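You operate a simulated robot arm through the tools that you are given. There is no shell and no other tool.

Carry out the task below with a simulated robot arm. There is one attempt and no reset: what you move stays moved.

TASK
Swap the right red box's black pad for the green one.
Fine: it lies in the box's drawer; the old pad goes in the blue bin; shut the drawer.
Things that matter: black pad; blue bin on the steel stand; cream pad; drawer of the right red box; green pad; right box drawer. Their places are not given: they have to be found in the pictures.

The check looks at the end state, three seconds after you hand in, the way a careful person would. Anything else that was tipped, shoved, dropped, spilled or broken makes it a failure.

THE ROBOT
A 7-joint arm with a two-finger parallel gripper, fixed in place. Base frame: the origin is at the foot of the arm, x ahead of it, y to its left, z up. Lengths are in mm, angles in degrees, forces in N, time in s.
Its first joint turns from -132.0 to 132.0 degrees. Payload 3.91 kg.
The TCP is the grasp point between the finger pads, 30 mm short of the fingertips. In the tool frame z runs along the fingers and y along their closing line. The gripper opens to 110 mm. The fingers are 20 mm wide and 10 mm thick; the gripper's body (48 by 112 mm) begins 55 mm behind the TCP.
Orientation is told as [roll, pitch, yaw] about the base's x, y, z axes, in that order, counted from this pose: with the fingers straight down and closing along the base's y, the tool's x points along the base's -x, its y along +y and its z along -z.

THE INTERFACE
- The arm moves only by the tool arm_command. Its argument "targets" is a list of rows, each a list of 7 numbers: the shift along the tool's x, y, z in cm, then the turn, a rotation vector about the tool's x, y, z in degrees, then the opening, from 0 (shut) to 1 (fully open). In form: [[tx, ty, tz, ax, ay, az, gripper], ...]. A call has 1 to 20 rows; each row shifts and turns the commanded pose from where the row before left it, along the tool's axes as they then stand. A row lasts 0.2 s, in which the tool goes at most 50 mm and 8.6 degrees; a call with a longer step from one row to the next is refused whole, and so is a gripper value outside its range. Where a pose cannot be reached the arm comes as near as it can. A force on the tool above 40 N (or 10 N above the force at the start of the call, whichever is more), or a blocked arm, ends the call early, and 0.2 s more pass. Each finger travels about 108 mm/s and halts on what it meets, pressing with about 44 N; the grip force reading is that of the motor and also rises with nothing between the fingers. The clock runs only during rows and for 0.2 s after the last one: add rows that do not move to give the fingers time. It gives the time, the measured TCP pose, the force on the tool (base axes), the opening and the grip force at its end, in the units of the frame above (readings bear some noise), with the torque about the TCP (base axes, N m) and any sound that the robot's microphone picked up.
- Cameras (640 x 400 px; columns grow to the right, rows downward): "scene" is fixed at [221.6, -498.9, 1212.2]; the picture's right is [0.99, -0.17, 0.00], its down [-0.06, -0.34, -0.94] and it looks along [0.16, 0.92, -0.35] (base axes); focal length 330 px, centre (320, 200). "wrist" rides on the gripper at [72, 17, -103] in the tool frame; the picture's right is [-0.23, 0.97, 0.00], its down [-0.76, -0.18, -0.62] and it looks along [-0.61, -0.14, 0.78] (tool axes); focal length 222 px, centre (320, 200).
- capture(camera): a new picture of that camera. No time passes.
- measure_at(camera, pixels): for up to 12 pixels [column, row] of the newest picture of that camera ("zoom" is the newest enlarged one), the place [x, y, z] in the base frame of the surface seen there, good to about 3 mm. No time passes.
- enlarge(camera, box): a new picture of the part [left, top, right, bottom] of that camera's present view, enlarged. No time passes.
- sign_off(): hands the job in; it is judged then, once.

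Unless the task says otherwise, let go and move clear before handing in.

The tools are called after "Emit:" by a JSON object that holds its "name" and its "arguments". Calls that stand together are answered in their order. arm_command: Moves the arm, as the interface text tells. Its arguments: {"type":"object","properties":{"targets":{"type":"array"}},"required":["targets"]} The other tools are called the same way: capture (camera) takes a picture; measure_at (camera, pixels) gives the place of the surface under pixels of a picture; enlarge (camera, box) takes an enlarged picture of a part of a camera's view; sign_off () hands the job in.

At the start:

```text
clock: 0.0
eef_pos: [259.1, 561.6, 977.2]
ee_rot: [0.2, 0.0, -0.1]
force: [-0.7, -1.3, -0.3]
moment: [-0.01, 0.02, 0.0]
finger_gap: 109.8
gripper_force: 0.0
```

scene: 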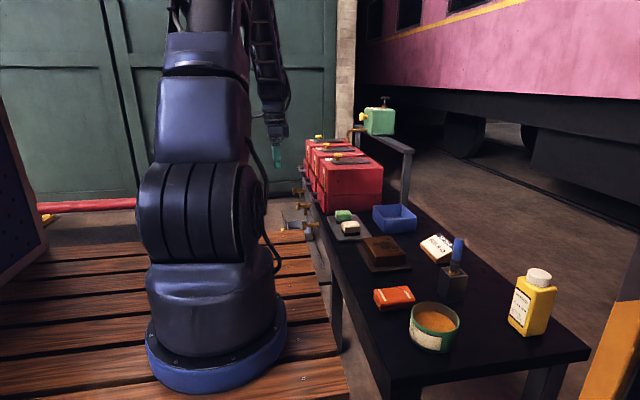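
wrist: 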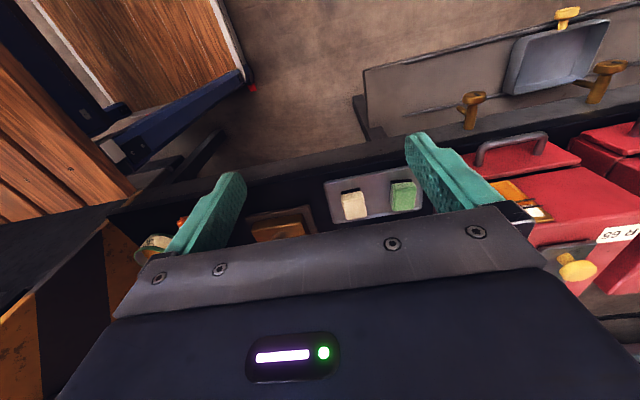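

The scene picture shows three red boxes around (340,175), a tray with a green and a cream pad near (346,220), and a blue bin near (394,218). I'll take enlarged views of these before I move.

Emit:
{"name": "enlarge", "arguments": {"camera": "scene", "box": [270, 90, 430, 190]}}

Emit:
{"name": "enlarge", "arguments": {"camera": "scene", "box": [290, 170, 450, 270]}}

Emit:
{"name": "enlarge", "arguments": {"camera": "wrist", "box": [320, 0, 640, 200]}}

Emit:
{"name": "enlarge", "arguments": {"camera": "wrist", "box": [440, 100, 640, 300]}}

```text
4.00 times, centred on (350, 140) of scene
```

zoom: 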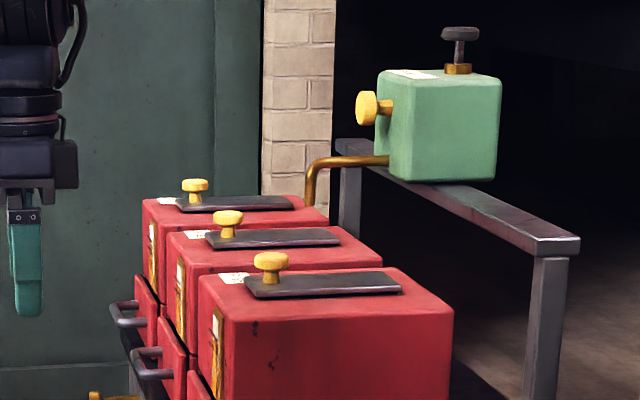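

```text
4.00 times, centred on (370, 220) of scene
```

zoom: 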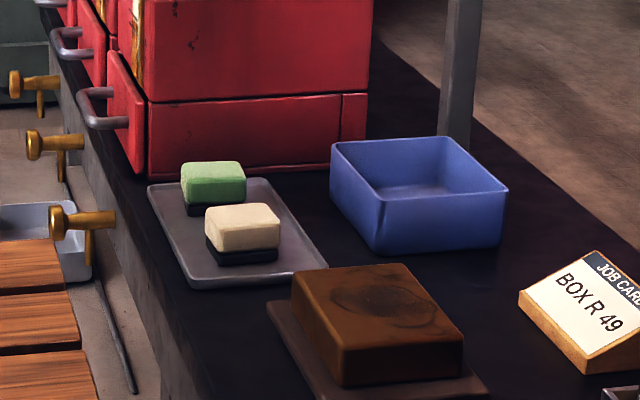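

```text
2.00 times, centred on (480, 100) of wrist
```

zoom: 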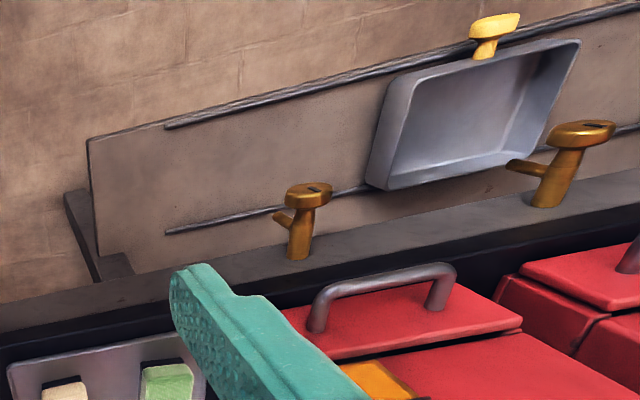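

```text
2.00 times, centred on (540, 200) of wrist
```

zoom: 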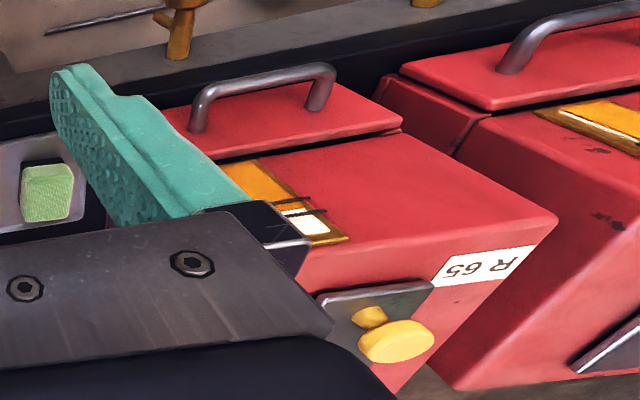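

The job card near (440,247) reads "BOX R 49", while the nearest box carries the label "R 65". I'll read all the labels and measure the main objects.

Emit:
{"name": "enlarge", "arguments": {"camera": "scene", "box": [415, 230, 470, 270]}}

Emit:
{"name": "enlarge", "arguments": {"camera": "scene", "box": [300, 130, 364, 170]}}

Emit:
{"name": "measure_at", "arguments": {"camera": "scene", "pixels": [[342, 214], [350, 226], [340, 238], [372, 222], [394, 214], [326, 163], [383, 171], [317, 151], [310, 142], [345, 159], [317, 200], [328, 213]]}}

Emit:
{"name": "measure_at", "arguments": {"camera": "wrist", "pixels": [[353, 205], [403, 197], [512, 142], [560, 165], [575, 215], [500, 160], [620, 230], [575, 268], [600, 135], [335, 190], [535, 150], [390, 215]]}}

```text
10.00 times, centred on (442, 250) of scene
```

zoom: 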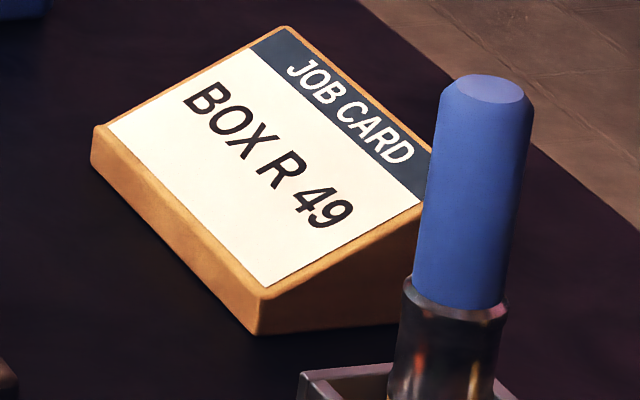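

```text
10.00 times, centred on (332, 150) of scene
```

zoom: 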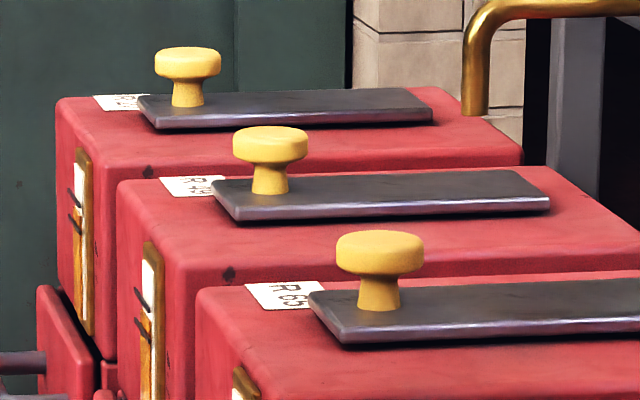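

```text
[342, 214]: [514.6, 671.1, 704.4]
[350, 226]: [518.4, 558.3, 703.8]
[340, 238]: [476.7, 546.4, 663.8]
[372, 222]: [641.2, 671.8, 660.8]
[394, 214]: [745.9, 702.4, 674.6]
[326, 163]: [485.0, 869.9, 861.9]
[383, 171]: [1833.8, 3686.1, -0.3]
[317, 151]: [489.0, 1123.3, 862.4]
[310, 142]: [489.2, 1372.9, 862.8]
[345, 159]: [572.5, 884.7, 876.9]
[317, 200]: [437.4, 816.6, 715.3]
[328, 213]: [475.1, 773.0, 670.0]
```

```text
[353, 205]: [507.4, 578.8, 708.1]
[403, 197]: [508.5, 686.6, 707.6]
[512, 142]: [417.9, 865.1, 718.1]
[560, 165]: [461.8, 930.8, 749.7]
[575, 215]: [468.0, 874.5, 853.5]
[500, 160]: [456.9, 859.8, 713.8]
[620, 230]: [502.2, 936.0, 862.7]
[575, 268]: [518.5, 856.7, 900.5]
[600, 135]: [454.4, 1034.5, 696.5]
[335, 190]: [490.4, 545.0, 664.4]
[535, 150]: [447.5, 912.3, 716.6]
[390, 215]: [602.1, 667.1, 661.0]
```

The labels read R 65 for the nearest box and seemingly R 49 for the middle one. "Right" fits the nearest box both in the picture and from the arm's side, and it's the only one in reach. I'll check the labels, and the brass fittings in front of the drawer.

Emit:
{"name": "enlarge", "arguments": {"camera": "scene", "box": [310, 142, 342, 162]}}

Emit:
{"name": "enlarge", "arguments": {"camera": "scene", "box": [284, 170, 348, 210]}}

Emit:
{"name": "enlarge", "arguments": {"camera": "scene", "box": [324, 200, 372, 242]}}

Emit:
{"name": "measure_at", "arguments": {"camera": "wrist", "pixels": [[472, 98], [470, 125], [480, 160], [545, 140], [602, 68], [598, 95], [500, 120], [400, 120], [330, 160], [560, 60], [571, 15], [600, 165]]}}

Emit:
{"name": "measure_at", "arguments": {"camera": "scene", "pixels": [[313, 224], [302, 206], [311, 229], [320, 199], [324, 192], [365, 205], [360, 185], [382, 175], [382, 207], [404, 221], [412, 207], [400, 207]]}}

```text
16.00 times, centred on (326, 152) of scene
```

zoom: 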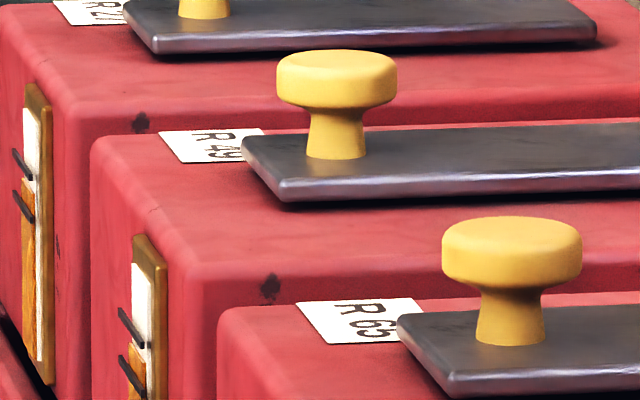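

```text
10.00 times, centred on (316, 190) of scene
```

zoom: 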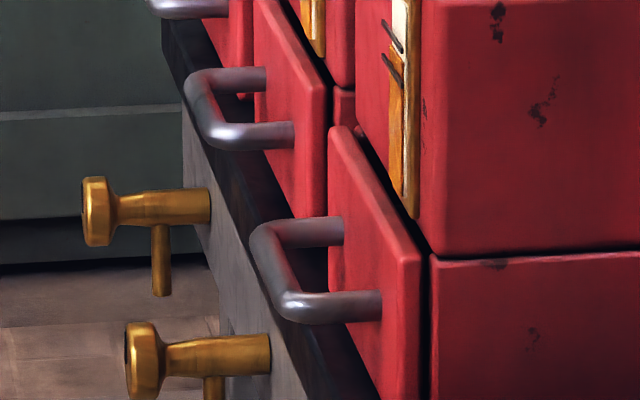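

```text
9.52 times, centred on (348, 221) of scene
```

zoom: 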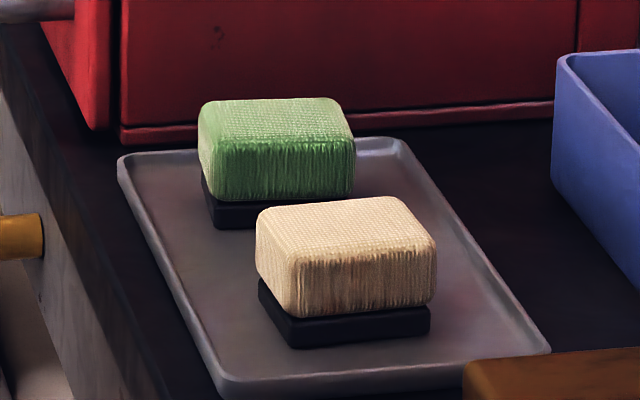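

```text
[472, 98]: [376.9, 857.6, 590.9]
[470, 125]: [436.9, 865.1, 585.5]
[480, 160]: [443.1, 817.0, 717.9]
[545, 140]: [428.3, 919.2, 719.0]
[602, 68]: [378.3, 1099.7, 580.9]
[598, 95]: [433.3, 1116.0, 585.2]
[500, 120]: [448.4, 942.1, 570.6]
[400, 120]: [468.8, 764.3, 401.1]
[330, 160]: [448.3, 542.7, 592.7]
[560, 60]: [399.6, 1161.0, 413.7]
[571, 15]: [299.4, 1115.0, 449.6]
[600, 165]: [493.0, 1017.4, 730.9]
```

```text
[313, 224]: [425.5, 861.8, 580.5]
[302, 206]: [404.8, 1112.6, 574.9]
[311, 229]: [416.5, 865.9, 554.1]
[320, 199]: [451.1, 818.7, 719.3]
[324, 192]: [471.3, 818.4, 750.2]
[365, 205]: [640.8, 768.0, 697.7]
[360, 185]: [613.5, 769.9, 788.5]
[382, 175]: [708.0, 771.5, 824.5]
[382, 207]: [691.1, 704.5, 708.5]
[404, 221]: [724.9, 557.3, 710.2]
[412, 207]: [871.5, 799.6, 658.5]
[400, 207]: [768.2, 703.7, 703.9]
```

The labels confirm R 65 nearest and R 49 in the middle. The task says the blue bin is on a steel stand, so I'll check whether the tray under the bench or anything off to the left could also be called a blue bin.

Emit:
{"name": "enlarge", "arguments": {"camera": "wrist", "box": [440, 0, 640, 125]}}

Emit:
{"name": "enlarge", "arguments": {"camera": "scene", "box": [270, 195, 334, 245]}}

Emit:
{"name": "enlarge", "arguments": {"camera": "wrist", "box": [0, 50, 260, 250]}}

Emit:
{"name": "enlarge", "arguments": {"camera": "scene", "box": [320, 180, 640, 400]}}

```text
3.20 times, centred on (540, 62) of wrist
```

zoom: 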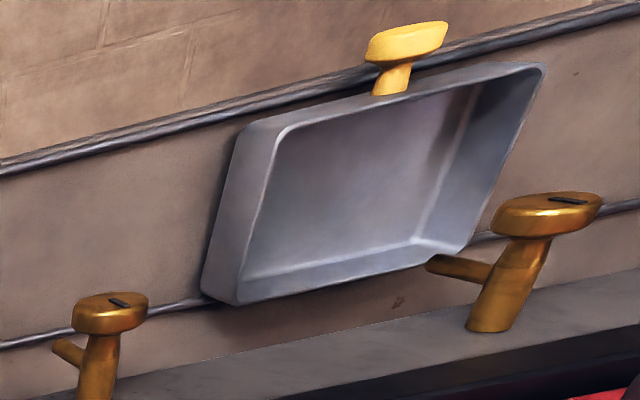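

```text
8.00 times, centred on (302, 220) of scene
```

zoom: 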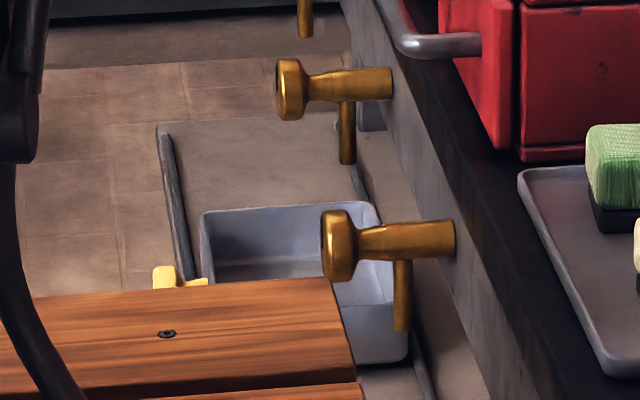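

```text
2.00 times, centred on (130, 150) of wrist
```

zoom: 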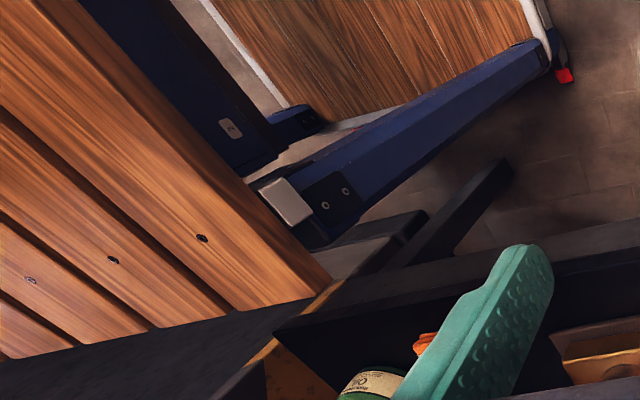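

```text
1.82 times, centred on (480, 290) of scene
```

zoom: 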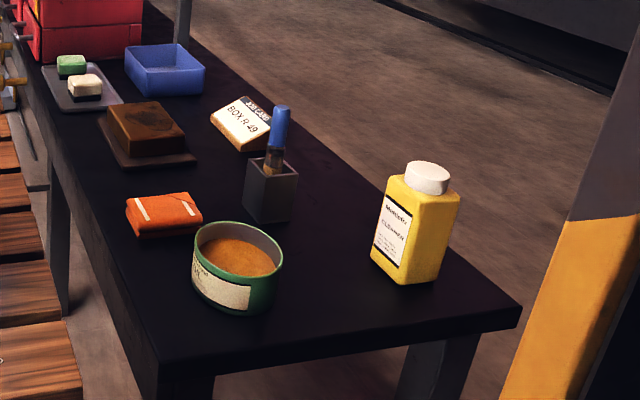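

The bench is the steel-legged stand and the clear blue bin sits on it at (394,218). The lower grey tray is floor-level trolley gear. I'll move the wrist camera closer to the right box's drawer handle at about (418,865,718).

Emit:
{"name": "arm_command", "arguments": {"targets": [[-0.6, 4.1, 1.6, 0, 0, 0, 1], [-0.6, 4.1, 1.6, 0, 0, 0, 1], [-0.6, 4.1, 1.6, 0, 0, 0, 1], [-0.6, 4.1, 1.6, 0, 0, 0, 1], [-0.6, 4.1, 1.6, 0, 0, 0, 1], [-0.6, 4.1, 1.6, 0, 0, 0, 1], [-0.6, 4.1, 1.6, 0, 0, 0, 1], [-0.6, 4.1, 1.6, 0, 0, 0, 1], [0, 0, 0, 0, 0, 0, 1], [0, 0, 0, 0, 0, 0, 1]]}}

Emit:
{"name": "capture", "arguments": {"camera": "wrist"}}

Emit:
{"name": "capture", "arguments": {"camera": "scene"}}

```text
clock: 2.2
eef_pos: [306.3, 889.3, 849.7]
ee_rot: [0.1, -0.1, 0.0]
force: [0.1, -0.6, -0.8]
moment: [0.02, 0.01, -0.02]
finger_gap: 110.1
gripper_force: 0.1
```

```text
taken
```

wrist: 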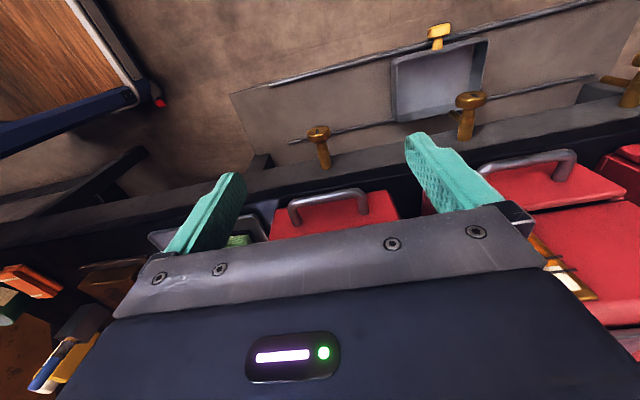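

```text
taken
```

scene: 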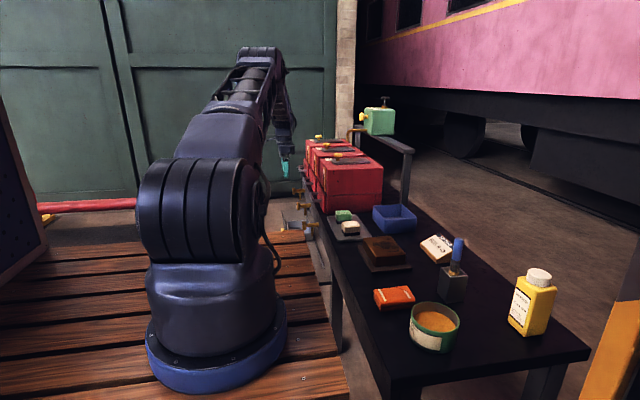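

The handle now shows between the fingers at (330,200). I'll measure the bar, its legs and the drawer panel.

Emit:
{"name": "enlarge", "arguments": {"camera": "wrist", "box": [240, 160, 430, 250]}}

Emit:
{"name": "measure_at", "arguments": {"camera": "wrist", "pixels": [[292, 207], [325, 195], [340, 192], [362, 192], [295, 220], [362, 208], [330, 210], [330, 199], [276, 215], [390, 195], [275, 235], [398, 212]]}}

Emit:
{"name": "measure_at", "arguments": {"camera": "scene", "pixels": [[312, 196], [311, 192], [314, 200], [318, 201], [322, 198], [326, 205], [321, 185], [322, 209], [325, 196], [330, 190], [330, 197], [318, 193]]}}

```text
3.37 times, centred on (335, 205) of wrist
```

zoom: 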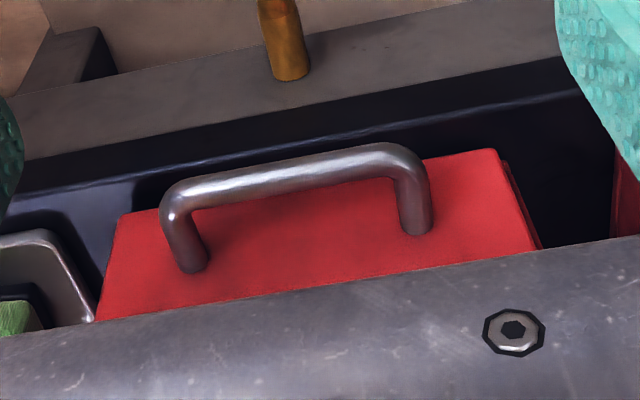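

```text
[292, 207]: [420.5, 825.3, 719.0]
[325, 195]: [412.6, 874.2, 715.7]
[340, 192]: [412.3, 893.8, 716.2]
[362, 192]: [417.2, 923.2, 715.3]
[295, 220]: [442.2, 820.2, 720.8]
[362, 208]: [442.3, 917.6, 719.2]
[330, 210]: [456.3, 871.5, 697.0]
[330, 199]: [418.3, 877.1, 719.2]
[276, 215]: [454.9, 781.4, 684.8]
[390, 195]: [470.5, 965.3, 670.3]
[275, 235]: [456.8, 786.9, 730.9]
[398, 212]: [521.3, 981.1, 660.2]
```

```text
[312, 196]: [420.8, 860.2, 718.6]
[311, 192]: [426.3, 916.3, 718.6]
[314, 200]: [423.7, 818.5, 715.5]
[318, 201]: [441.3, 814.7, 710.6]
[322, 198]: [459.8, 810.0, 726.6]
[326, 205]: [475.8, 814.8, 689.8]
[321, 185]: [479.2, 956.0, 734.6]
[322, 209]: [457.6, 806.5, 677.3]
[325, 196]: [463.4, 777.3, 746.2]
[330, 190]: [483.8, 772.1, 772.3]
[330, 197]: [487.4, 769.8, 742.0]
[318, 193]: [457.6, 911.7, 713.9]
```

The bar runs along y from 818 to 918 at x≈418, z≈713. It's centred on y≈870, with a 33 mm gap to the panel at x≈457. I'll shut the fingers, move above the gap, tilt 15° so the gripper body stays off the box front, and check.

Emit:
{"name": "arm_command", "arguments": {"targets": [[0, 0, 0, 0, 0, 0, 0], [0, 0, 0, 0, 0, 0, 0], [-2.7, -0.48, 1.3, 0, 0, 0, 0], [-2.7, -0.48, 1.3, 0, 0, 0, 0], [-2.7, -0.48, 1.3, 0, 0, 0, 0], [-2.67, -0.48, 1.27, 0, 0, 0, 0], [0, 0, 0, 0, -7.5, 0, 0], [0, 0, 0, 0, -7.5, 0, 0], [0, 0, 0, 0, 0, 0, 0]]}}

Emit:
{"name": "capture", "arguments": {"camera": "wrist"}}

Emit:
{"name": "enlarge", "arguments": {"camera": "scene", "box": [260, 130, 380, 220]}}

```text
clock: 4.2
eef_pos: [415.0, 871.0, 797.4]
ee_rot: [0.1, -15.2, 0.0]
force: [-0.3, -0.4, 0.8]
moment: [-0.01, -0.01, -0.02]
finger_gap: 0.1
gripper_force: 37.5
```

```text
taken
```

wrist: 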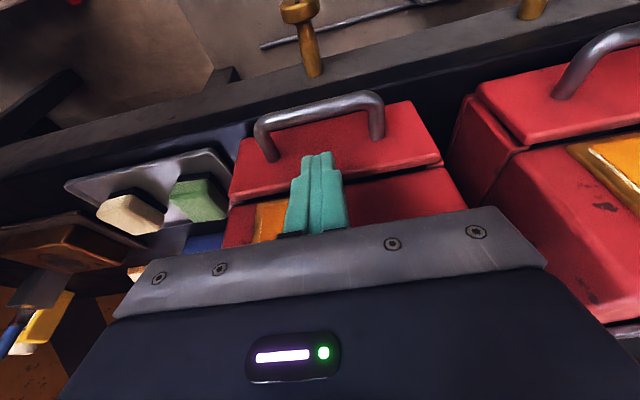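

```text
4.44 times, centred on (320, 175) of scene
```

zoom: 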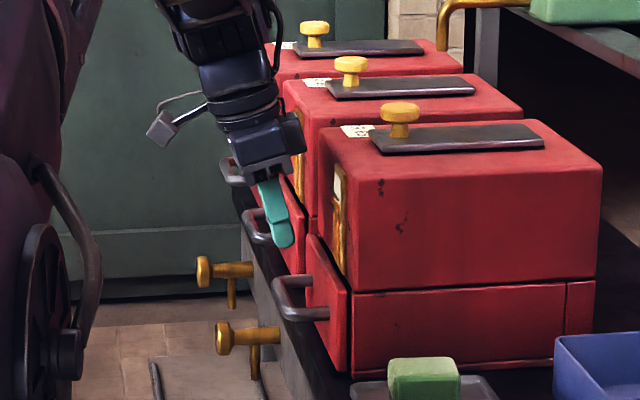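

The tilt is right and the fingers sit above the gap, with the handle clear below at (320,107). I'll measure the bar again to confirm, then slide down along the tool.

Emit:
{"name": "measure_at", "arguments": {"camera": "wrist", "pixels": [[320, 107], [320, 101], [320, 113], [320, 130], [320, 145], [265, 205], [390, 190], [300, 180]]}}

Emit:
{"name": "arm_command", "arguments": {"targets": [[0, 0, 1.6, 0, 0, 0, 0], [0, 0, 1.6, 0, 0, 0, 0], [0, 0, 1.6, 0, 0, 0, 0], [0, 0, 1.6, 0, 0, 0, 0], [0, 0, 1.6, 0, 0, 0, 0], [0, 0, 0, 0, 0, 0, 0]]}}

Emit:
{"name": "capture", "arguments": {"camera": "wrist"}}

Emit:
{"name": "enlarge", "arguments": {"camera": "scene", "box": [260, 130, 380, 220]}}

```text
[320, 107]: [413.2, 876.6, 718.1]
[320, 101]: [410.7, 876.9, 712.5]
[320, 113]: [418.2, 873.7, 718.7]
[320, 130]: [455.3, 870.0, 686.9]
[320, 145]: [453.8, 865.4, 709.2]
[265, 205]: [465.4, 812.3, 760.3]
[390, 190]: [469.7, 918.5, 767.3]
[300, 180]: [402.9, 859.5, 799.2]
```

```text
clock: 5.6
eef_pos: [435.1, 870.5, 718.6]
ee_rot: [-0.1, -15.0, 0.0]
force: [2.0, 0.1, -0.3]
moment: [0.01, -0.04, 0.03]
finger_gap: 0.0
gripper_force: 37.5
```

```text
taken
```

wrist: 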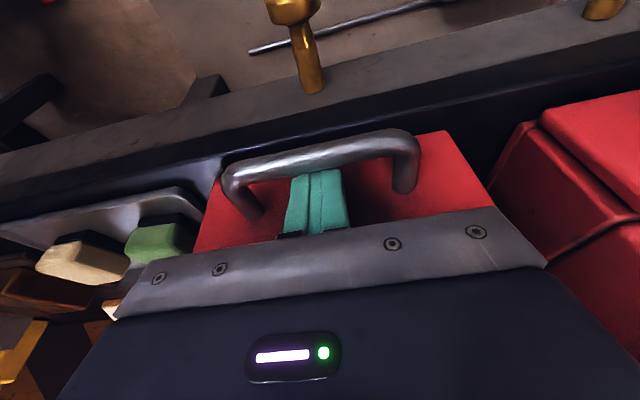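

```text
4.44 times, centred on (320, 175) of scene
```

zoom: 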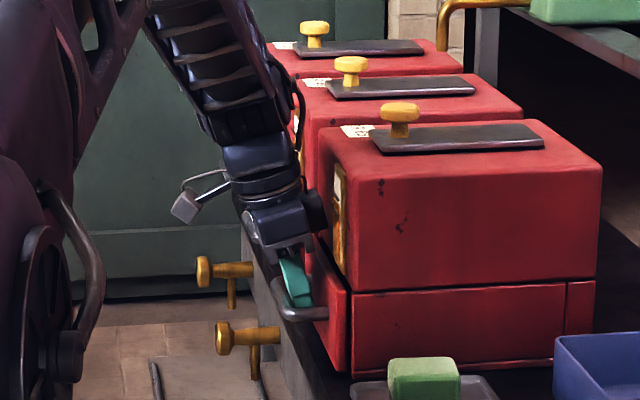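

The fingers are hooked behind the bar. I'll pull straight along -x, gently at first.

Emit:
{"name": "arm_command", "arguments": {"targets": [[0.966, 0, -0.259, 0, 0, 0, 0], [0.966, 0, -0.259, 0, 0, 0, 0], [0.966, 0, -0.259, 0, 0, 0, 0], [0.966, 0, -0.259, 0, 0, 0, 0], [0.966, 0, -0.259, 0, 0, 0, 0], [0.966, 0, -0.259, 0, 0, 0, 0]]}}

Emit:
{"name": "capture", "arguments": {"camera": "wrist"}}

Emit:
{"name": "enlarge", "arguments": {"camera": "scene", "box": [260, 130, 380, 220]}}

```text
clock: 7.0
eef_pos: [374.3, 871.2, 719.1]
ee_rot: [0.0, -15.0, -0.1]
force: [1.3, 0.5, 0.9]
moment: [-0.02, 0.01, 0.01]
finger_gap: 0.0
gripper_force: 37.3
```

```text
taken
```

wrist: 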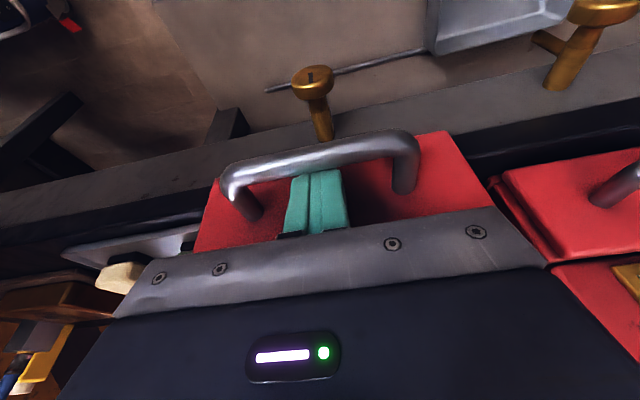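

```text
4.44 times, centred on (320, 175) of scene
```

zoom: 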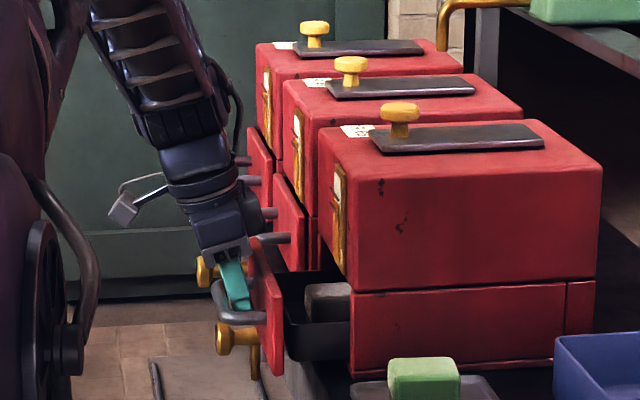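

The drawer slides freely and a dark pad shows inside at zoom (328,300). I'll pull further.

Emit:
{"name": "arm_command", "arguments": {"targets": [[0.966, 0, -0.259, 0, 0, 0, 0], [0.966, 0, -0.259, 0, 0, 0, 0], [0.966, 0, -0.259, 0, 0, 0, 0], [0.966, 0, -0.259, 0, 0, 0, 0], [0.966, 0, -0.259, 0, 0, 0, 0], [0.966, 0, -0.259, 0, 0, 0, 0]]}}

Emit:
{"name": "enlarge", "arguments": {"camera": "scene", "box": [260, 130, 380, 220]}}

Emit:
{"name": "capture", "arguments": {"camera": "wrist"}}

```text
clock: 8.4
eef_pos: [313.4, 870.4, 719.3]
ee_rot: [0.0, -14.9, -0.1]
force: [0.9, 0.1, 1.2]
moment: [-0.04, 0.03, -0.01]
finger_gap: 0.0
gripper_force: 37.7
```

```text
4.44 times, centred on (320, 175) of scene
```

zoom: 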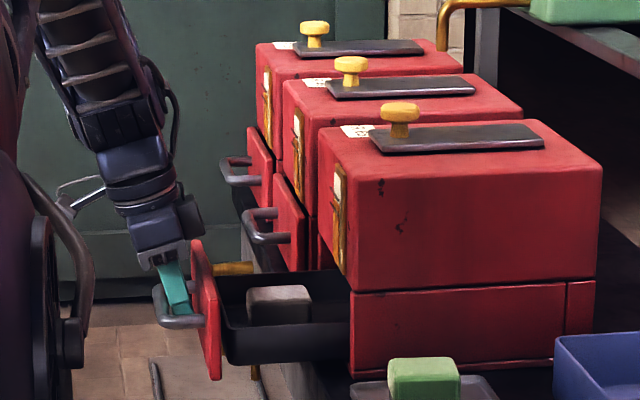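

```text
taken
```

wrist: 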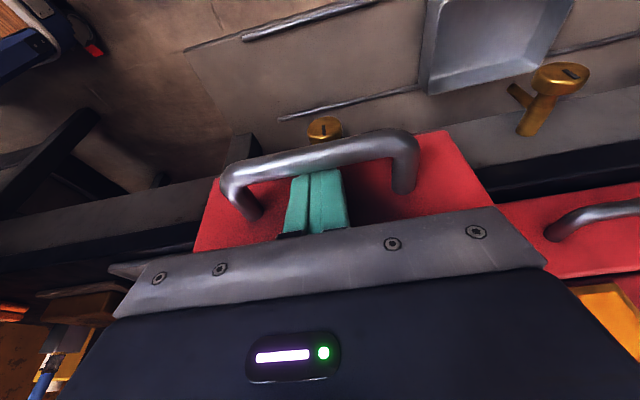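

The pad is now exposed at zoom (278,303). I'll measure it and the drawer tray.

Emit:
{"name": "measure_at", "arguments": {"camera": "zoom", "pixels": [[275, 293], [252, 292], [308, 290], [250, 303], [308, 303], [280, 310], [335, 320], [330, 285], [205, 300], [230, 340], [345, 340], [320, 320]]}}

```text
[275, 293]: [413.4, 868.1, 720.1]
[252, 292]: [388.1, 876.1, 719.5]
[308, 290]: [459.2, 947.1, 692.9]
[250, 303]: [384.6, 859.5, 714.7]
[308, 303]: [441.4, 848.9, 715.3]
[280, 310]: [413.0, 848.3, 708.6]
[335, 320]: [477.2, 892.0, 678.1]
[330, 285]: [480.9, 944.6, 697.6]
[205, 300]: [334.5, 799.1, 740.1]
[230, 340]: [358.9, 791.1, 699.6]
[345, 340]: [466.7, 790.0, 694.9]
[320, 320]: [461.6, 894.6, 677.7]
```

The pad is centred near (413,870) with its top at z≈720, on a floor at z≈678. I'll pull 20 mm more for clearance from the box front, then ease off the bar and withdraw up along the tool.

Emit:
{"name": "arm_command", "arguments": {"targets": [[0.966, 0, -0.259, 0, 0, 0, 0], [0.966, 0, -0.259, 0, 0, 0, 0], [0, 0, 0, 0, 0, 0, 0]]}}

Emit:
{"name": "enlarge", "arguments": {"camera": "scene", "box": [260, 130, 380, 220]}}

Emit:
{"name": "measure_at", "arguments": {"camera": "zoom", "pixels": [[260, 293], [195, 300], [240, 305], [285, 305]]}}

```text
clock: 9.2
eef_pos: [294.5, 870.4, 719.0]
ee_rot: [0.1, -15.0, 0.0]
force: [-0.1, -0.1, -0.4]
moment: [0.01, -0.02, 0.01]
finger_gap: 0.0
gripper_force: 37.7
```

```text
4.44 times, centred on (320, 175) of scene
```

zoom: 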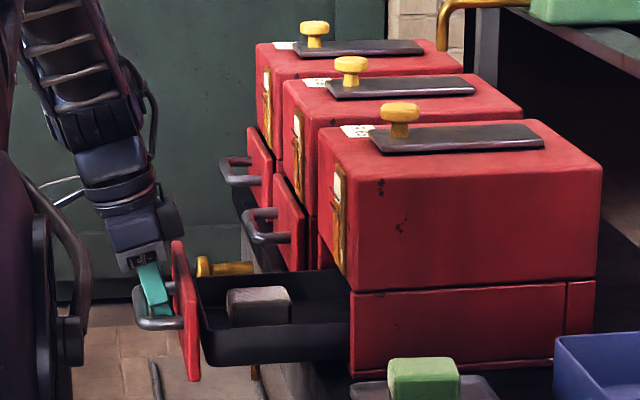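

```text
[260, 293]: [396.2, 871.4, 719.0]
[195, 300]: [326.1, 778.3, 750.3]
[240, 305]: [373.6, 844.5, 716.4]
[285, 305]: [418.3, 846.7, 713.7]
```

The drawer is out far enough, with the pad now centred near x≈395. I'll unhook, go up, straighten the tool and look into the drawer with the wrist camera.

Emit:
{"name": "arm_command", "arguments": {"targets": [[-0.45, 0, 0.12, 0, 0, 0, 0], [0, 0, -2.5, 0, 0, 0, 0], [0, 0, -2.5, 0, 0, 0, 0], [0, 0, -2.5, 0, 0, 0, 0], [0, 0, -2.5, 0, 0, 0, 0], [0, 0, 0, 0, 7.5, 0, 0], [0, 0, 0, 0, 7.5, 0, 0], [1.0, 1.2, -2.5, 0, 0, 0, 1], [1.0, 1.2, -2.5, 0, 0, 0, 1], [1.0, 1.1, -2.5, 0, 0, 0, 1], [0, 0, 0, 0, 0, 0, 1]]}}

Emit:
{"name": "capture", "arguments": {"camera": "wrist"}}

Emit:
{"name": "enlarge", "arguments": {"camera": "scene", "box": [260, 130, 380, 220]}}

```text
clock: 11.6
eef_pos: [243.9, 906.4, 891.6]
ee_rot: [0.0, 0.0, 0.0]
force: [-0.1, -0.7, -0.9]
moment: [0.0, 0.02, 0.0]
finger_gap: 110.1
gripper_force: 0.1
```

```text
taken
```

wrist: 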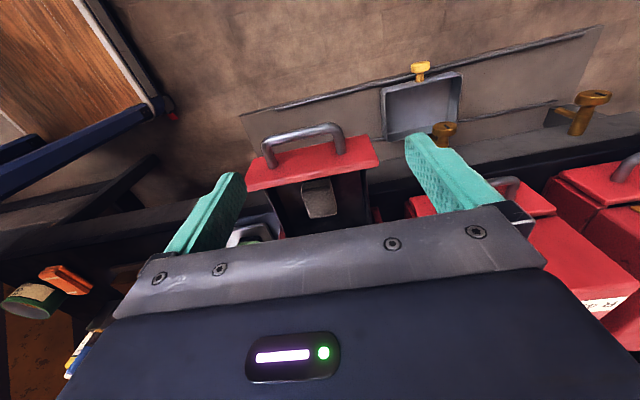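

```text
4.44 times, centred on (320, 175) of scene
```

zoom: 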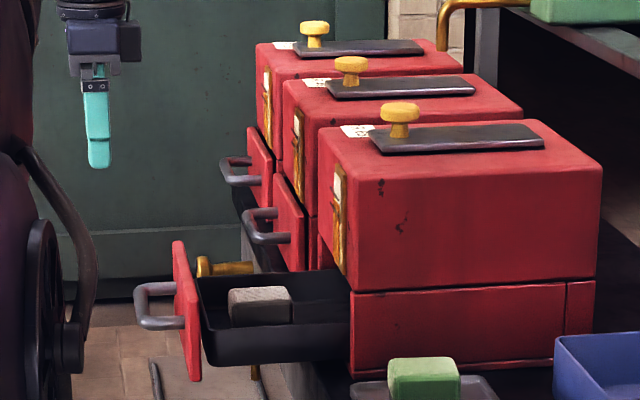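

Emit:
{"name": "enlarge", "arguments": {"camera": "wrist", "box": [230, 110, 410, 240]}}

Emit:
{"name": "measure_at", "arguments": {"camera": "wrist", "pixels": [[318, 192], [304, 184], [331, 180], [308, 203], [336, 200], [318, 212], [340, 220], [350, 190], [285, 195], [366, 185], [310, 165], [335, 212]]}}

```text
3.08 times, centred on (320, 175) of wrist
```

zoom: 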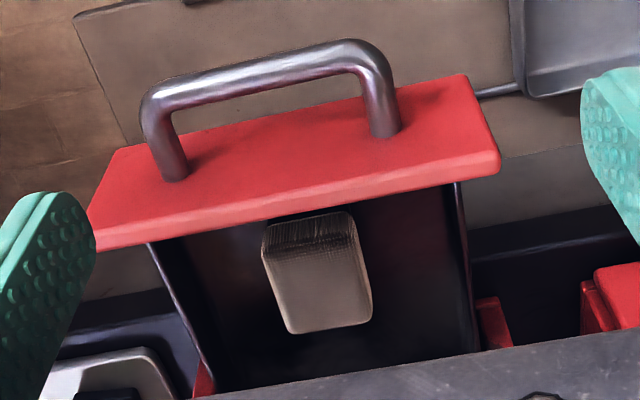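

```text
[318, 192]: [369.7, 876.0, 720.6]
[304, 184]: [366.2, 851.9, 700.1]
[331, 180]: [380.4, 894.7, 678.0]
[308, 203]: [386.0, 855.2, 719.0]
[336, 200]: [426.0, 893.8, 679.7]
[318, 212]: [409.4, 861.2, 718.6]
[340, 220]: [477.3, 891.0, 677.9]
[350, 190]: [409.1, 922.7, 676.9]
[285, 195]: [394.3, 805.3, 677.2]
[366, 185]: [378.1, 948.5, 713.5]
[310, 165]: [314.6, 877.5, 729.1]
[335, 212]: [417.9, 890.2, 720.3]
```

The pad is visible in the zoom with its top corners near (268,258), (355,240), (292,330) and (370,315). I'll measure those for its centre and turn.

Emit:
{"name": "measure_at", "arguments": {"camera": "zoom", "pixels": [[270, 260], [352, 242], [293, 327], [366, 316], [315, 285], [274, 235], [345, 220], [265, 245], [250, 300], [390, 290]]}}

```text
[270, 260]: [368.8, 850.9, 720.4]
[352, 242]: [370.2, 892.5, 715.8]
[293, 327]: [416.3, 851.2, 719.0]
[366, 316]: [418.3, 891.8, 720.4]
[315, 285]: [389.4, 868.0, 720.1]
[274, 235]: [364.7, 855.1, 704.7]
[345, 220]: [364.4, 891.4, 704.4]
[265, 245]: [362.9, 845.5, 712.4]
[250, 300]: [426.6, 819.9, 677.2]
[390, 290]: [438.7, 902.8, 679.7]
```

The pad is square to the axes, 57 × 48 mm, centred at (393,871) with its top at z 720. I'll move above it with the fingers about 90 mm apart, then check before going down.

Emit:
{"name": "arm_command", "arguments": {"targets": [[-3.73, -0.885, 2.29, 0, 0, 0, 0.85], [-3.73, -0.885, 2.29, 0, 0, 0, 0.85], [-3.73, -0.885, 2.29, 0, 0, 0, 0.85], [-3.73, -0.885, 2.29, 0, 0, 0, 0.85], [0, 0, 0, 0, 0, 0, 0.85], [0, 0, 0, 0, 0, 0, 0.85]]}}

Emit:
{"name": "capture", "arguments": {"camera": "wrist"}}

Emit:
{"name": "enlarge", "arguments": {"camera": "scene", "box": [260, 130, 380, 220]}}

```text
clock: 13.0
eef_pos: [393.9, 871.8, 800.4]
ee_rot: [0.0, 0.1, 0.0]
force: [0.4, -1.0, 0.1]
moment: [0.01, 0.0, 0.03]
finger_gap: 93.5
gripper_force: 0.0
```

```text
taken
```

wrist: 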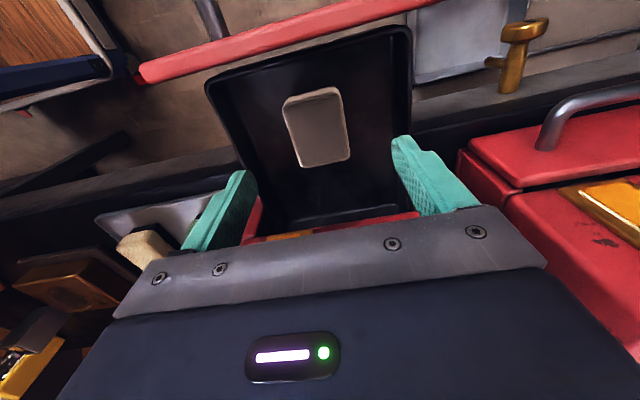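

```text
4.44 times, centred on (320, 175) of scene
```

zoom: 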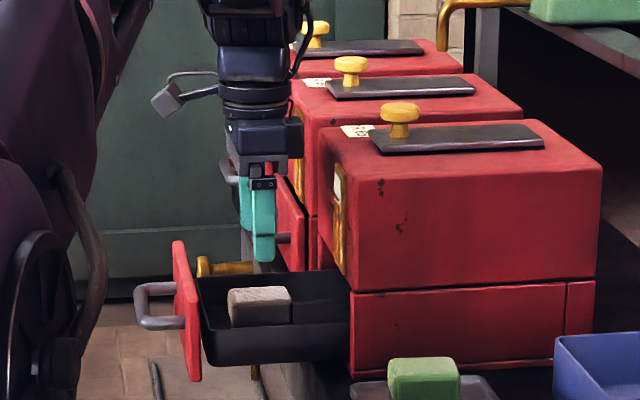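

The wrist view shows the pad at (317,127), square and between the finger lines. I'll confirm its place, then go down slowly.

Emit:
{"name": "measure_at", "arguments": {"camera": "wrist", "pixels": [[317, 127], [288, 102], [337, 93], [300, 162], [347, 152], [320, 205], [330, 190]]}}

Emit:
{"name": "arm_command", "arguments": {"targets": [[0, 0, 2.5, 0, 0, 0, 0.85], [0, 0, 2.5, 0, 0, 0, 0.85], [0, 0, 2.0, 0, 0, 0, 0.85], [0, 0, 1.0, 0, 0, 0, 0.85], [0, 0, 0.8, 0, 0, 0, 0.85], [0, 0, 0, 0, 0, 0, 0.85]]}}

Emit:
{"name": "capture", "arguments": {"camera": "wrist"}}

```text
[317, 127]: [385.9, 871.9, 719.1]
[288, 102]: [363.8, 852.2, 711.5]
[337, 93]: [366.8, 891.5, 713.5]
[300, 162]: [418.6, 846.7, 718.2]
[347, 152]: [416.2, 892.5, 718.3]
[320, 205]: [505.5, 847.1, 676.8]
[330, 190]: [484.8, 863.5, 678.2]
```

```text
clock: 14.4
eef_pos: [392.5, 870.8, 713.0]
ee_rot: [0.2, 0.0, 0.0]
force: [-0.6, 0.0, -0.5]
moment: [0.05, -0.08, 0.0]
finger_gap: 93.5
gripper_force: 0.0
```

```text
taken
```

wrist: 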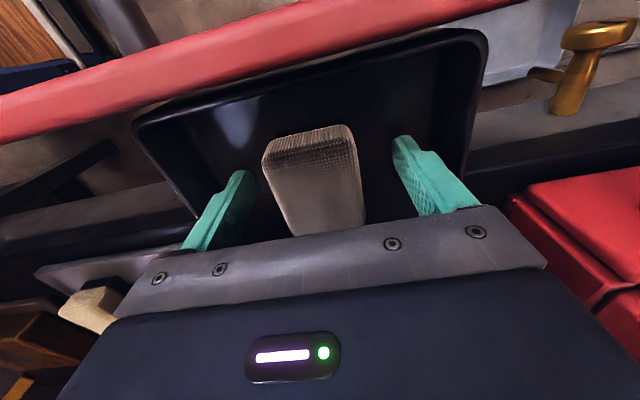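

The fingers straddle the pad, and their tips are about 5 mm above the drawer floor. I'll close on it and lift a little.

Emit:
{"name": "arm_command", "arguments": {"targets": [[0, 0, 0, 0, 0, 0, 0], [0, 0, 0, 0, 0, 0, 0], [0, 0, 0, 0, 0, 0, 0], [0, 0, -1.0, 0, 0, 0, 0], [0, 0, -2.0, 0, 0, 0, 0], [0, 0, 0, 0, 0, 0, 0]]}}

Emit:
{"name": "capture", "arguments": {"camera": "wrist"}}

Emit:
{"name": "enlarge", "arguments": {"camera": "scene", "box": [260, 130, 380, 220]}}

```text
clock: 15.8
eef_pos: [393.5, 871.3, 743.9]
ee_rot: [0.0, -0.1, 0.0]
force: [-0.1, 0.0, -1.4]
moment: [0.02, 0.0, 0.0]
finger_gap: 49.3
gripper_force: 44.0
```

```text
taken
```

wrist: 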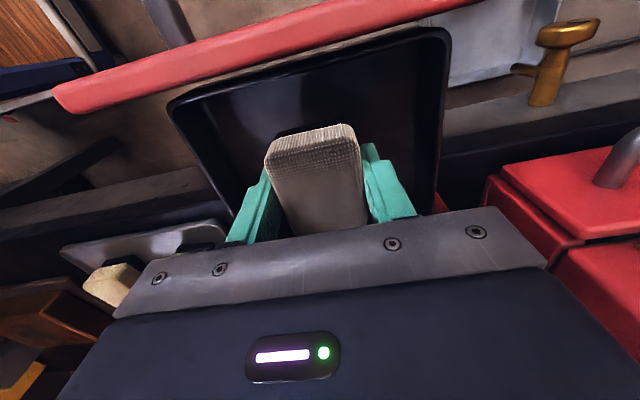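

```text
4.44 times, centred on (320, 175) of scene
```

zoom: 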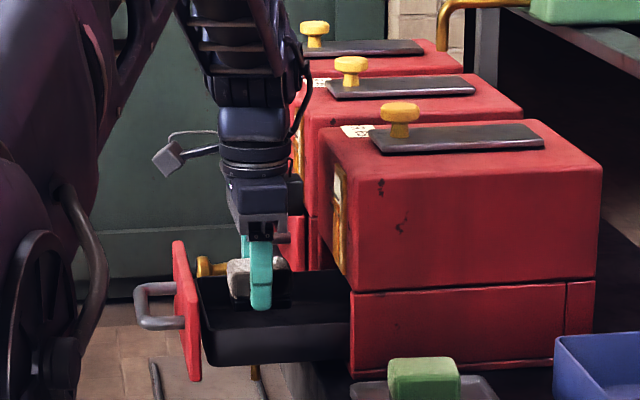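

The pad is held with a gap of 49 mm and 44 N. Next I'll measure the bin's rim and floor.

Emit:
{"name": "enlarge", "arguments": {"camera": "scene", "box": [320, 190, 432, 260]}}

Emit:
{"name": "measure_at", "arguments": {"camera": "scene", "pixels": [[373, 207], [398, 205], [416, 217], [386, 220], [392, 217], [400, 214], [395, 212], [386, 214], [404, 217], [374, 210], [393, 207]]}}

```text
5.71 times, centred on (376, 225) of scene
```

zoom: 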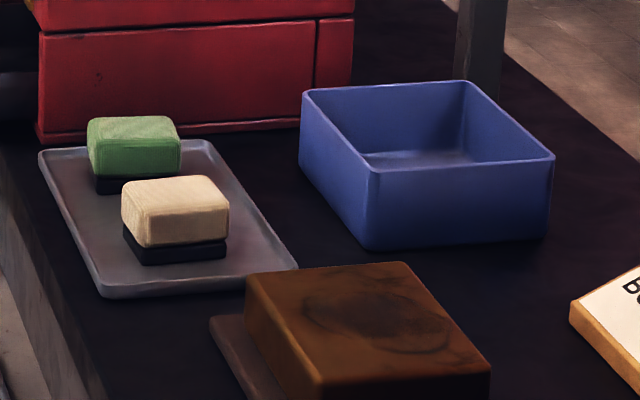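

```text
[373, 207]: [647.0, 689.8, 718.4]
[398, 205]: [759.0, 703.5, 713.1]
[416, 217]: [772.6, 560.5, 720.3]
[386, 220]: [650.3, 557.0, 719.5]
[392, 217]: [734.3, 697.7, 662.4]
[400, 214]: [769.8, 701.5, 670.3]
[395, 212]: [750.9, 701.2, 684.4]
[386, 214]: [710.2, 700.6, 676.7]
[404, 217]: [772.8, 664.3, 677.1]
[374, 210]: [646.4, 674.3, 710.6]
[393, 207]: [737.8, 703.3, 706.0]
```

The bin spans x 645–777 and y 555–705, with its rim at z 720 and floor about 664. I'll lift the pad, carry it along -y clear of the boxes, then out over the bin at (705,630).

Emit:
{"name": "arm_command", "arguments": {"targets": [[0, 0, -3.6, 0, 0, 0, 0], [0, 0, -3.5, 0, 0, 0, 0], [0, 0, -3.5, 0, 0, 0, 0], [0, -4.02, 0, 0, 0, 0, 0], [0, -4.02, 0, 0, 0, 0, 0], [0, -4.02, 0, 0, 0, 0, 0], [0, -4.02, 0, 0, 0, 0, 0], [0, -4.02, 0, 0, 0, 0, 0], [0, -4.02, 0, 0, 0, 0, 0], [-3.9, 0, 0, 0, 0, 0, 0], [-3.9, 0, 0, 0, 0, 0, 0], [-3.9, 0, 0, 0, 0, 0, 0], [-3.9, 0, 0, 0, 0, 0, 0], [-3.9, 0, 0, 0, 0, 0, 0], [-3.9, 0, 0, 0, 0, 0, 0], [-3.9, 0, 0, 0, 0, 0, 0], [-3.9, 0, 0, 0, 0, 0, 0], [0, 0, 0, 0, 0, 0, 0]]}}

Emit:
{"name": "capture", "arguments": {"camera": "wrist"}}

Emit:
{"name": "capture", "arguments": {"camera": "scene"}}

```text
clock: 19.6
eef_pos: [704.1, 629.7, 847.7]
ee_rot: [0.1, 0.0, -0.1]
force: [0.5, 0.7, -0.8]
moment: [-0.02, 0.02, 0.03]
finger_gap: 49.6
gripper_force: 43.8
```

```text
taken
```

wrist: 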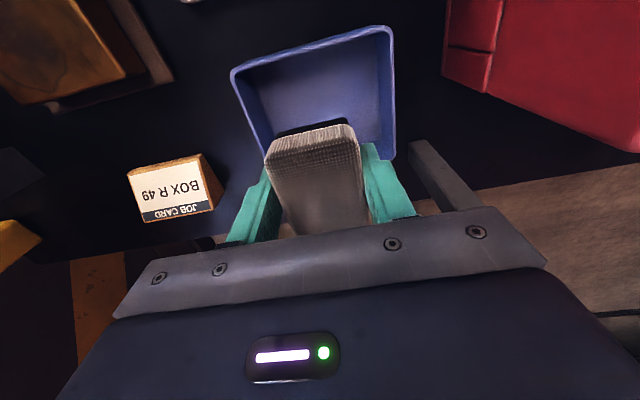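

```text
taken
```

scene: 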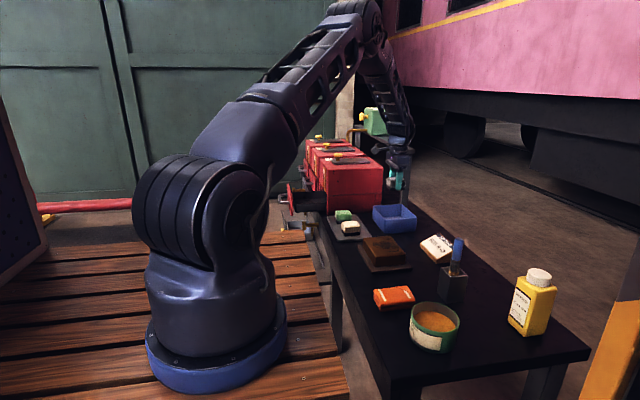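

The pad, with its black base, hangs over the bin, whose interior shows at (330,75). I'll measure the bin from here before going down.

Emit:
{"name": "measure_at", "arguments": {"camera": "wrist", "pixels": [[330, 85], [300, 110], [280, 100], [360, 60], [232, 70], [390, 28], [265, 160], [394, 155], [370, 120], [262, 90]]}}

```text
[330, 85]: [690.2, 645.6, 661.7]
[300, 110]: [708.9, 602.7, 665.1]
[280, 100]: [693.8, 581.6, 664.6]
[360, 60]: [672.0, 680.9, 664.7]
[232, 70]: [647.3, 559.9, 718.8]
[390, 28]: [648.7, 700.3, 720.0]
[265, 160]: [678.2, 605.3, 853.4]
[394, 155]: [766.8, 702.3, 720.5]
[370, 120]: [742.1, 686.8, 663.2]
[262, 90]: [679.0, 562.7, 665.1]
```

The floor is at z≈664 and the walls are clear on all sides. I'll lower until the pad's base is just above the floor, open only a little, and rise.

Emit:
{"name": "arm_command", "arguments": {"targets": [[0, 0, 3, 0, 0, 0, 0], [0, 0, 3, 0, 0, 0, 0], [0, 0, 3, 0, 0, 0, 0], [0, 0, 3, 0, 0, 0, 0], [0, 0, 1.5, 0, 0, 0, 0], [0, 0, 1.0, 0, 0, 0, 0], [0, 0, 0, 0, 0, 0, 0], [0, 0, 0, 0, 0, 0, 0.68], [0, 0, 0, 0, 0, 0, 0.68], [0, 0, -1, 0, 0, 0, 0.68], [0, 0, -3, 0, 0, 0, 0.68], [0, 0, -4, 0, 0, 0, 0.68], [0, 0, -4, 0, 0, 0, 0.68], [0, 0, -3, 0, 0, 0, 0.68], [0, 0, 0, 0, 0, 0, 0.68]]}}

Emit:
{"name": "capture", "arguments": {"camera": "wrist"}}

Emit:
{"name": "capture", "arguments": {"camera": "scene"}}

```text
clock: 22.8
eef_pos: [705.1, 628.4, 853.2]
ee_rot: [0.0, 0.0, 0.0]
force: [-0.5, -0.1, -0.5]
moment: [0.01, -0.04, -0.01]
finger_gap: 75.0
gripper_force: 0.0
```

```text
taken
```

wrist: 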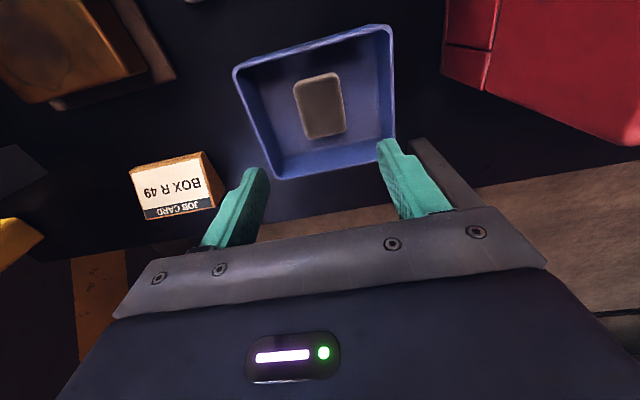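

```text
taken
```

scene: 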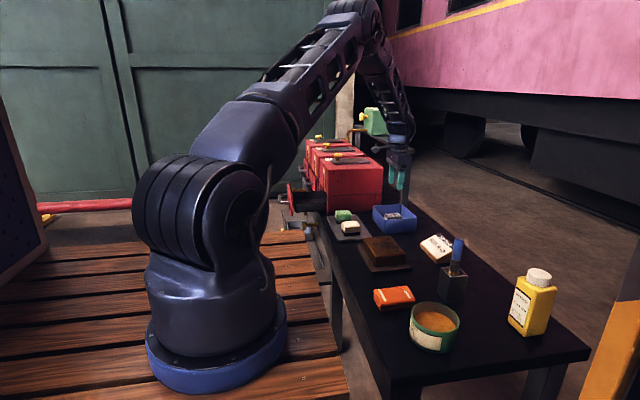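

The old pad lies in the bin at wrist (320,105) and nothing else moved. Next I'll get a good view of the green pad near (510,685).

Emit:
{"name": "arm_command", "arguments": {"targets": [[4, 1.06, 0, 0, 0, 0, 0.85], [4, 1.06, 0, 0, 0, 0, 0.85], [4, 1.06, 0, 0, 0, 0, 0.85], [4, 1.06, 0, 0, 0, 0, 0.85], [4, 1.06, 0, 0, 0, 0, 0.85], [4, 1.06, 0, 0, 0, 0, 0.85], [4, 1.06, 0, 0, 0, 0, 0.85], [3.5, 1.06, 0, 0, 0, 0, 0.85], [0, 0, 0, 0, 0, 0, 0.85]]}}

Emit:
{"name": "capture", "arguments": {"camera": "wrist"}}

Emit:
{"name": "enlarge", "arguments": {"camera": "wrist", "box": [230, 90, 410, 230]}}

Emit:
{"name": "capture", "arguments": {"camera": "scene"}}

```text
clock: 24.8
eef_pos: [390.0, 715.4, 852.5]
ee_rot: [0.2, 0.0, 0.0]
force: [0.7, 0.7, -0.9]
moment: [-0.01, 0.0, 0.03]
finger_gap: 93.5
gripper_force: 0.2
```

```text
taken
```

wrist: 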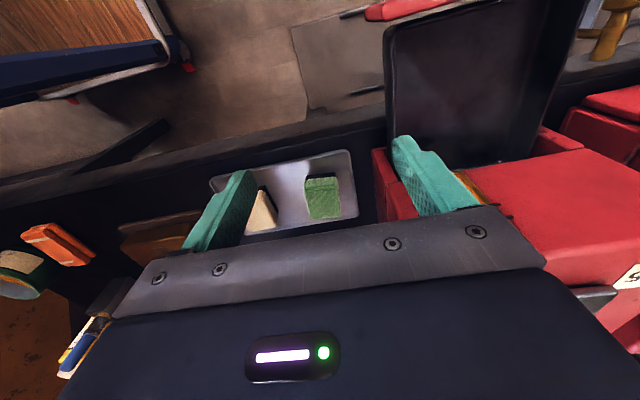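

```text
2.86 times, centred on (320, 160) of wrist
```

zoom: 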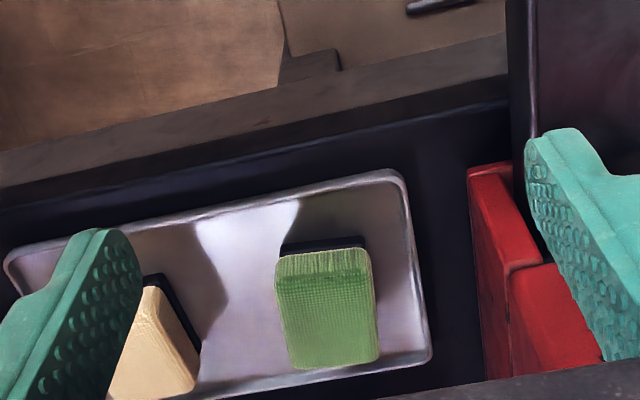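

```text
taken
```

scene: 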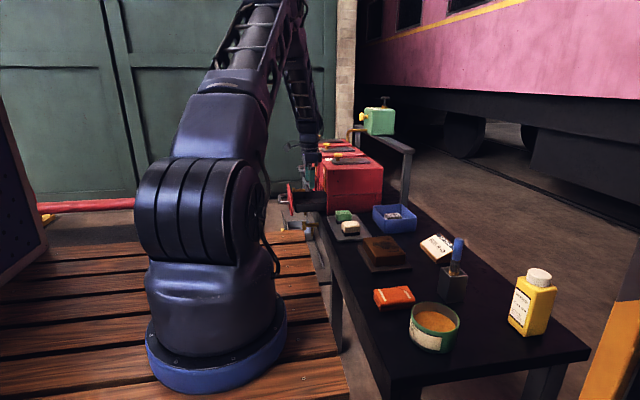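

The drawer at (470,75) is empty, and the green pad shows in the zoom with corners near (276,265), (370,255), (292,366) and (378,358). I'll measure it, its base and the tray.

Emit:
{"name": "measure_at", "arguments": {"camera": "zoom", "pixels": [[280, 288], [368, 278], [294, 364], [374, 356], [330, 320], [283, 258], [365, 248], [320, 246], [260, 300], [395, 300], [190, 340], [240, 250]]}}

Emit:
{"name": "measure_at", "arguments": {"camera": "wrist", "pixels": [[262, 190], [277, 222], [250, 215], [268, 200]]}}

```text
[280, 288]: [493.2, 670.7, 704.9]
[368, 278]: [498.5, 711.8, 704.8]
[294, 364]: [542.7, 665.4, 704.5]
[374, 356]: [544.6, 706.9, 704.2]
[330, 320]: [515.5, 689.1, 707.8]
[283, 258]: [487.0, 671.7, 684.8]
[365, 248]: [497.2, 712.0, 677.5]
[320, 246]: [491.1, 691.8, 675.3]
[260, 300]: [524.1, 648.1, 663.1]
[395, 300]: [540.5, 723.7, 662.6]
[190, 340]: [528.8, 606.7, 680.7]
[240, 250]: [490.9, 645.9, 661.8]
```

```text
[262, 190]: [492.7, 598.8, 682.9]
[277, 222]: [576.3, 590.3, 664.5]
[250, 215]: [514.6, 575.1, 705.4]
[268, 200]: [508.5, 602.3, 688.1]
```

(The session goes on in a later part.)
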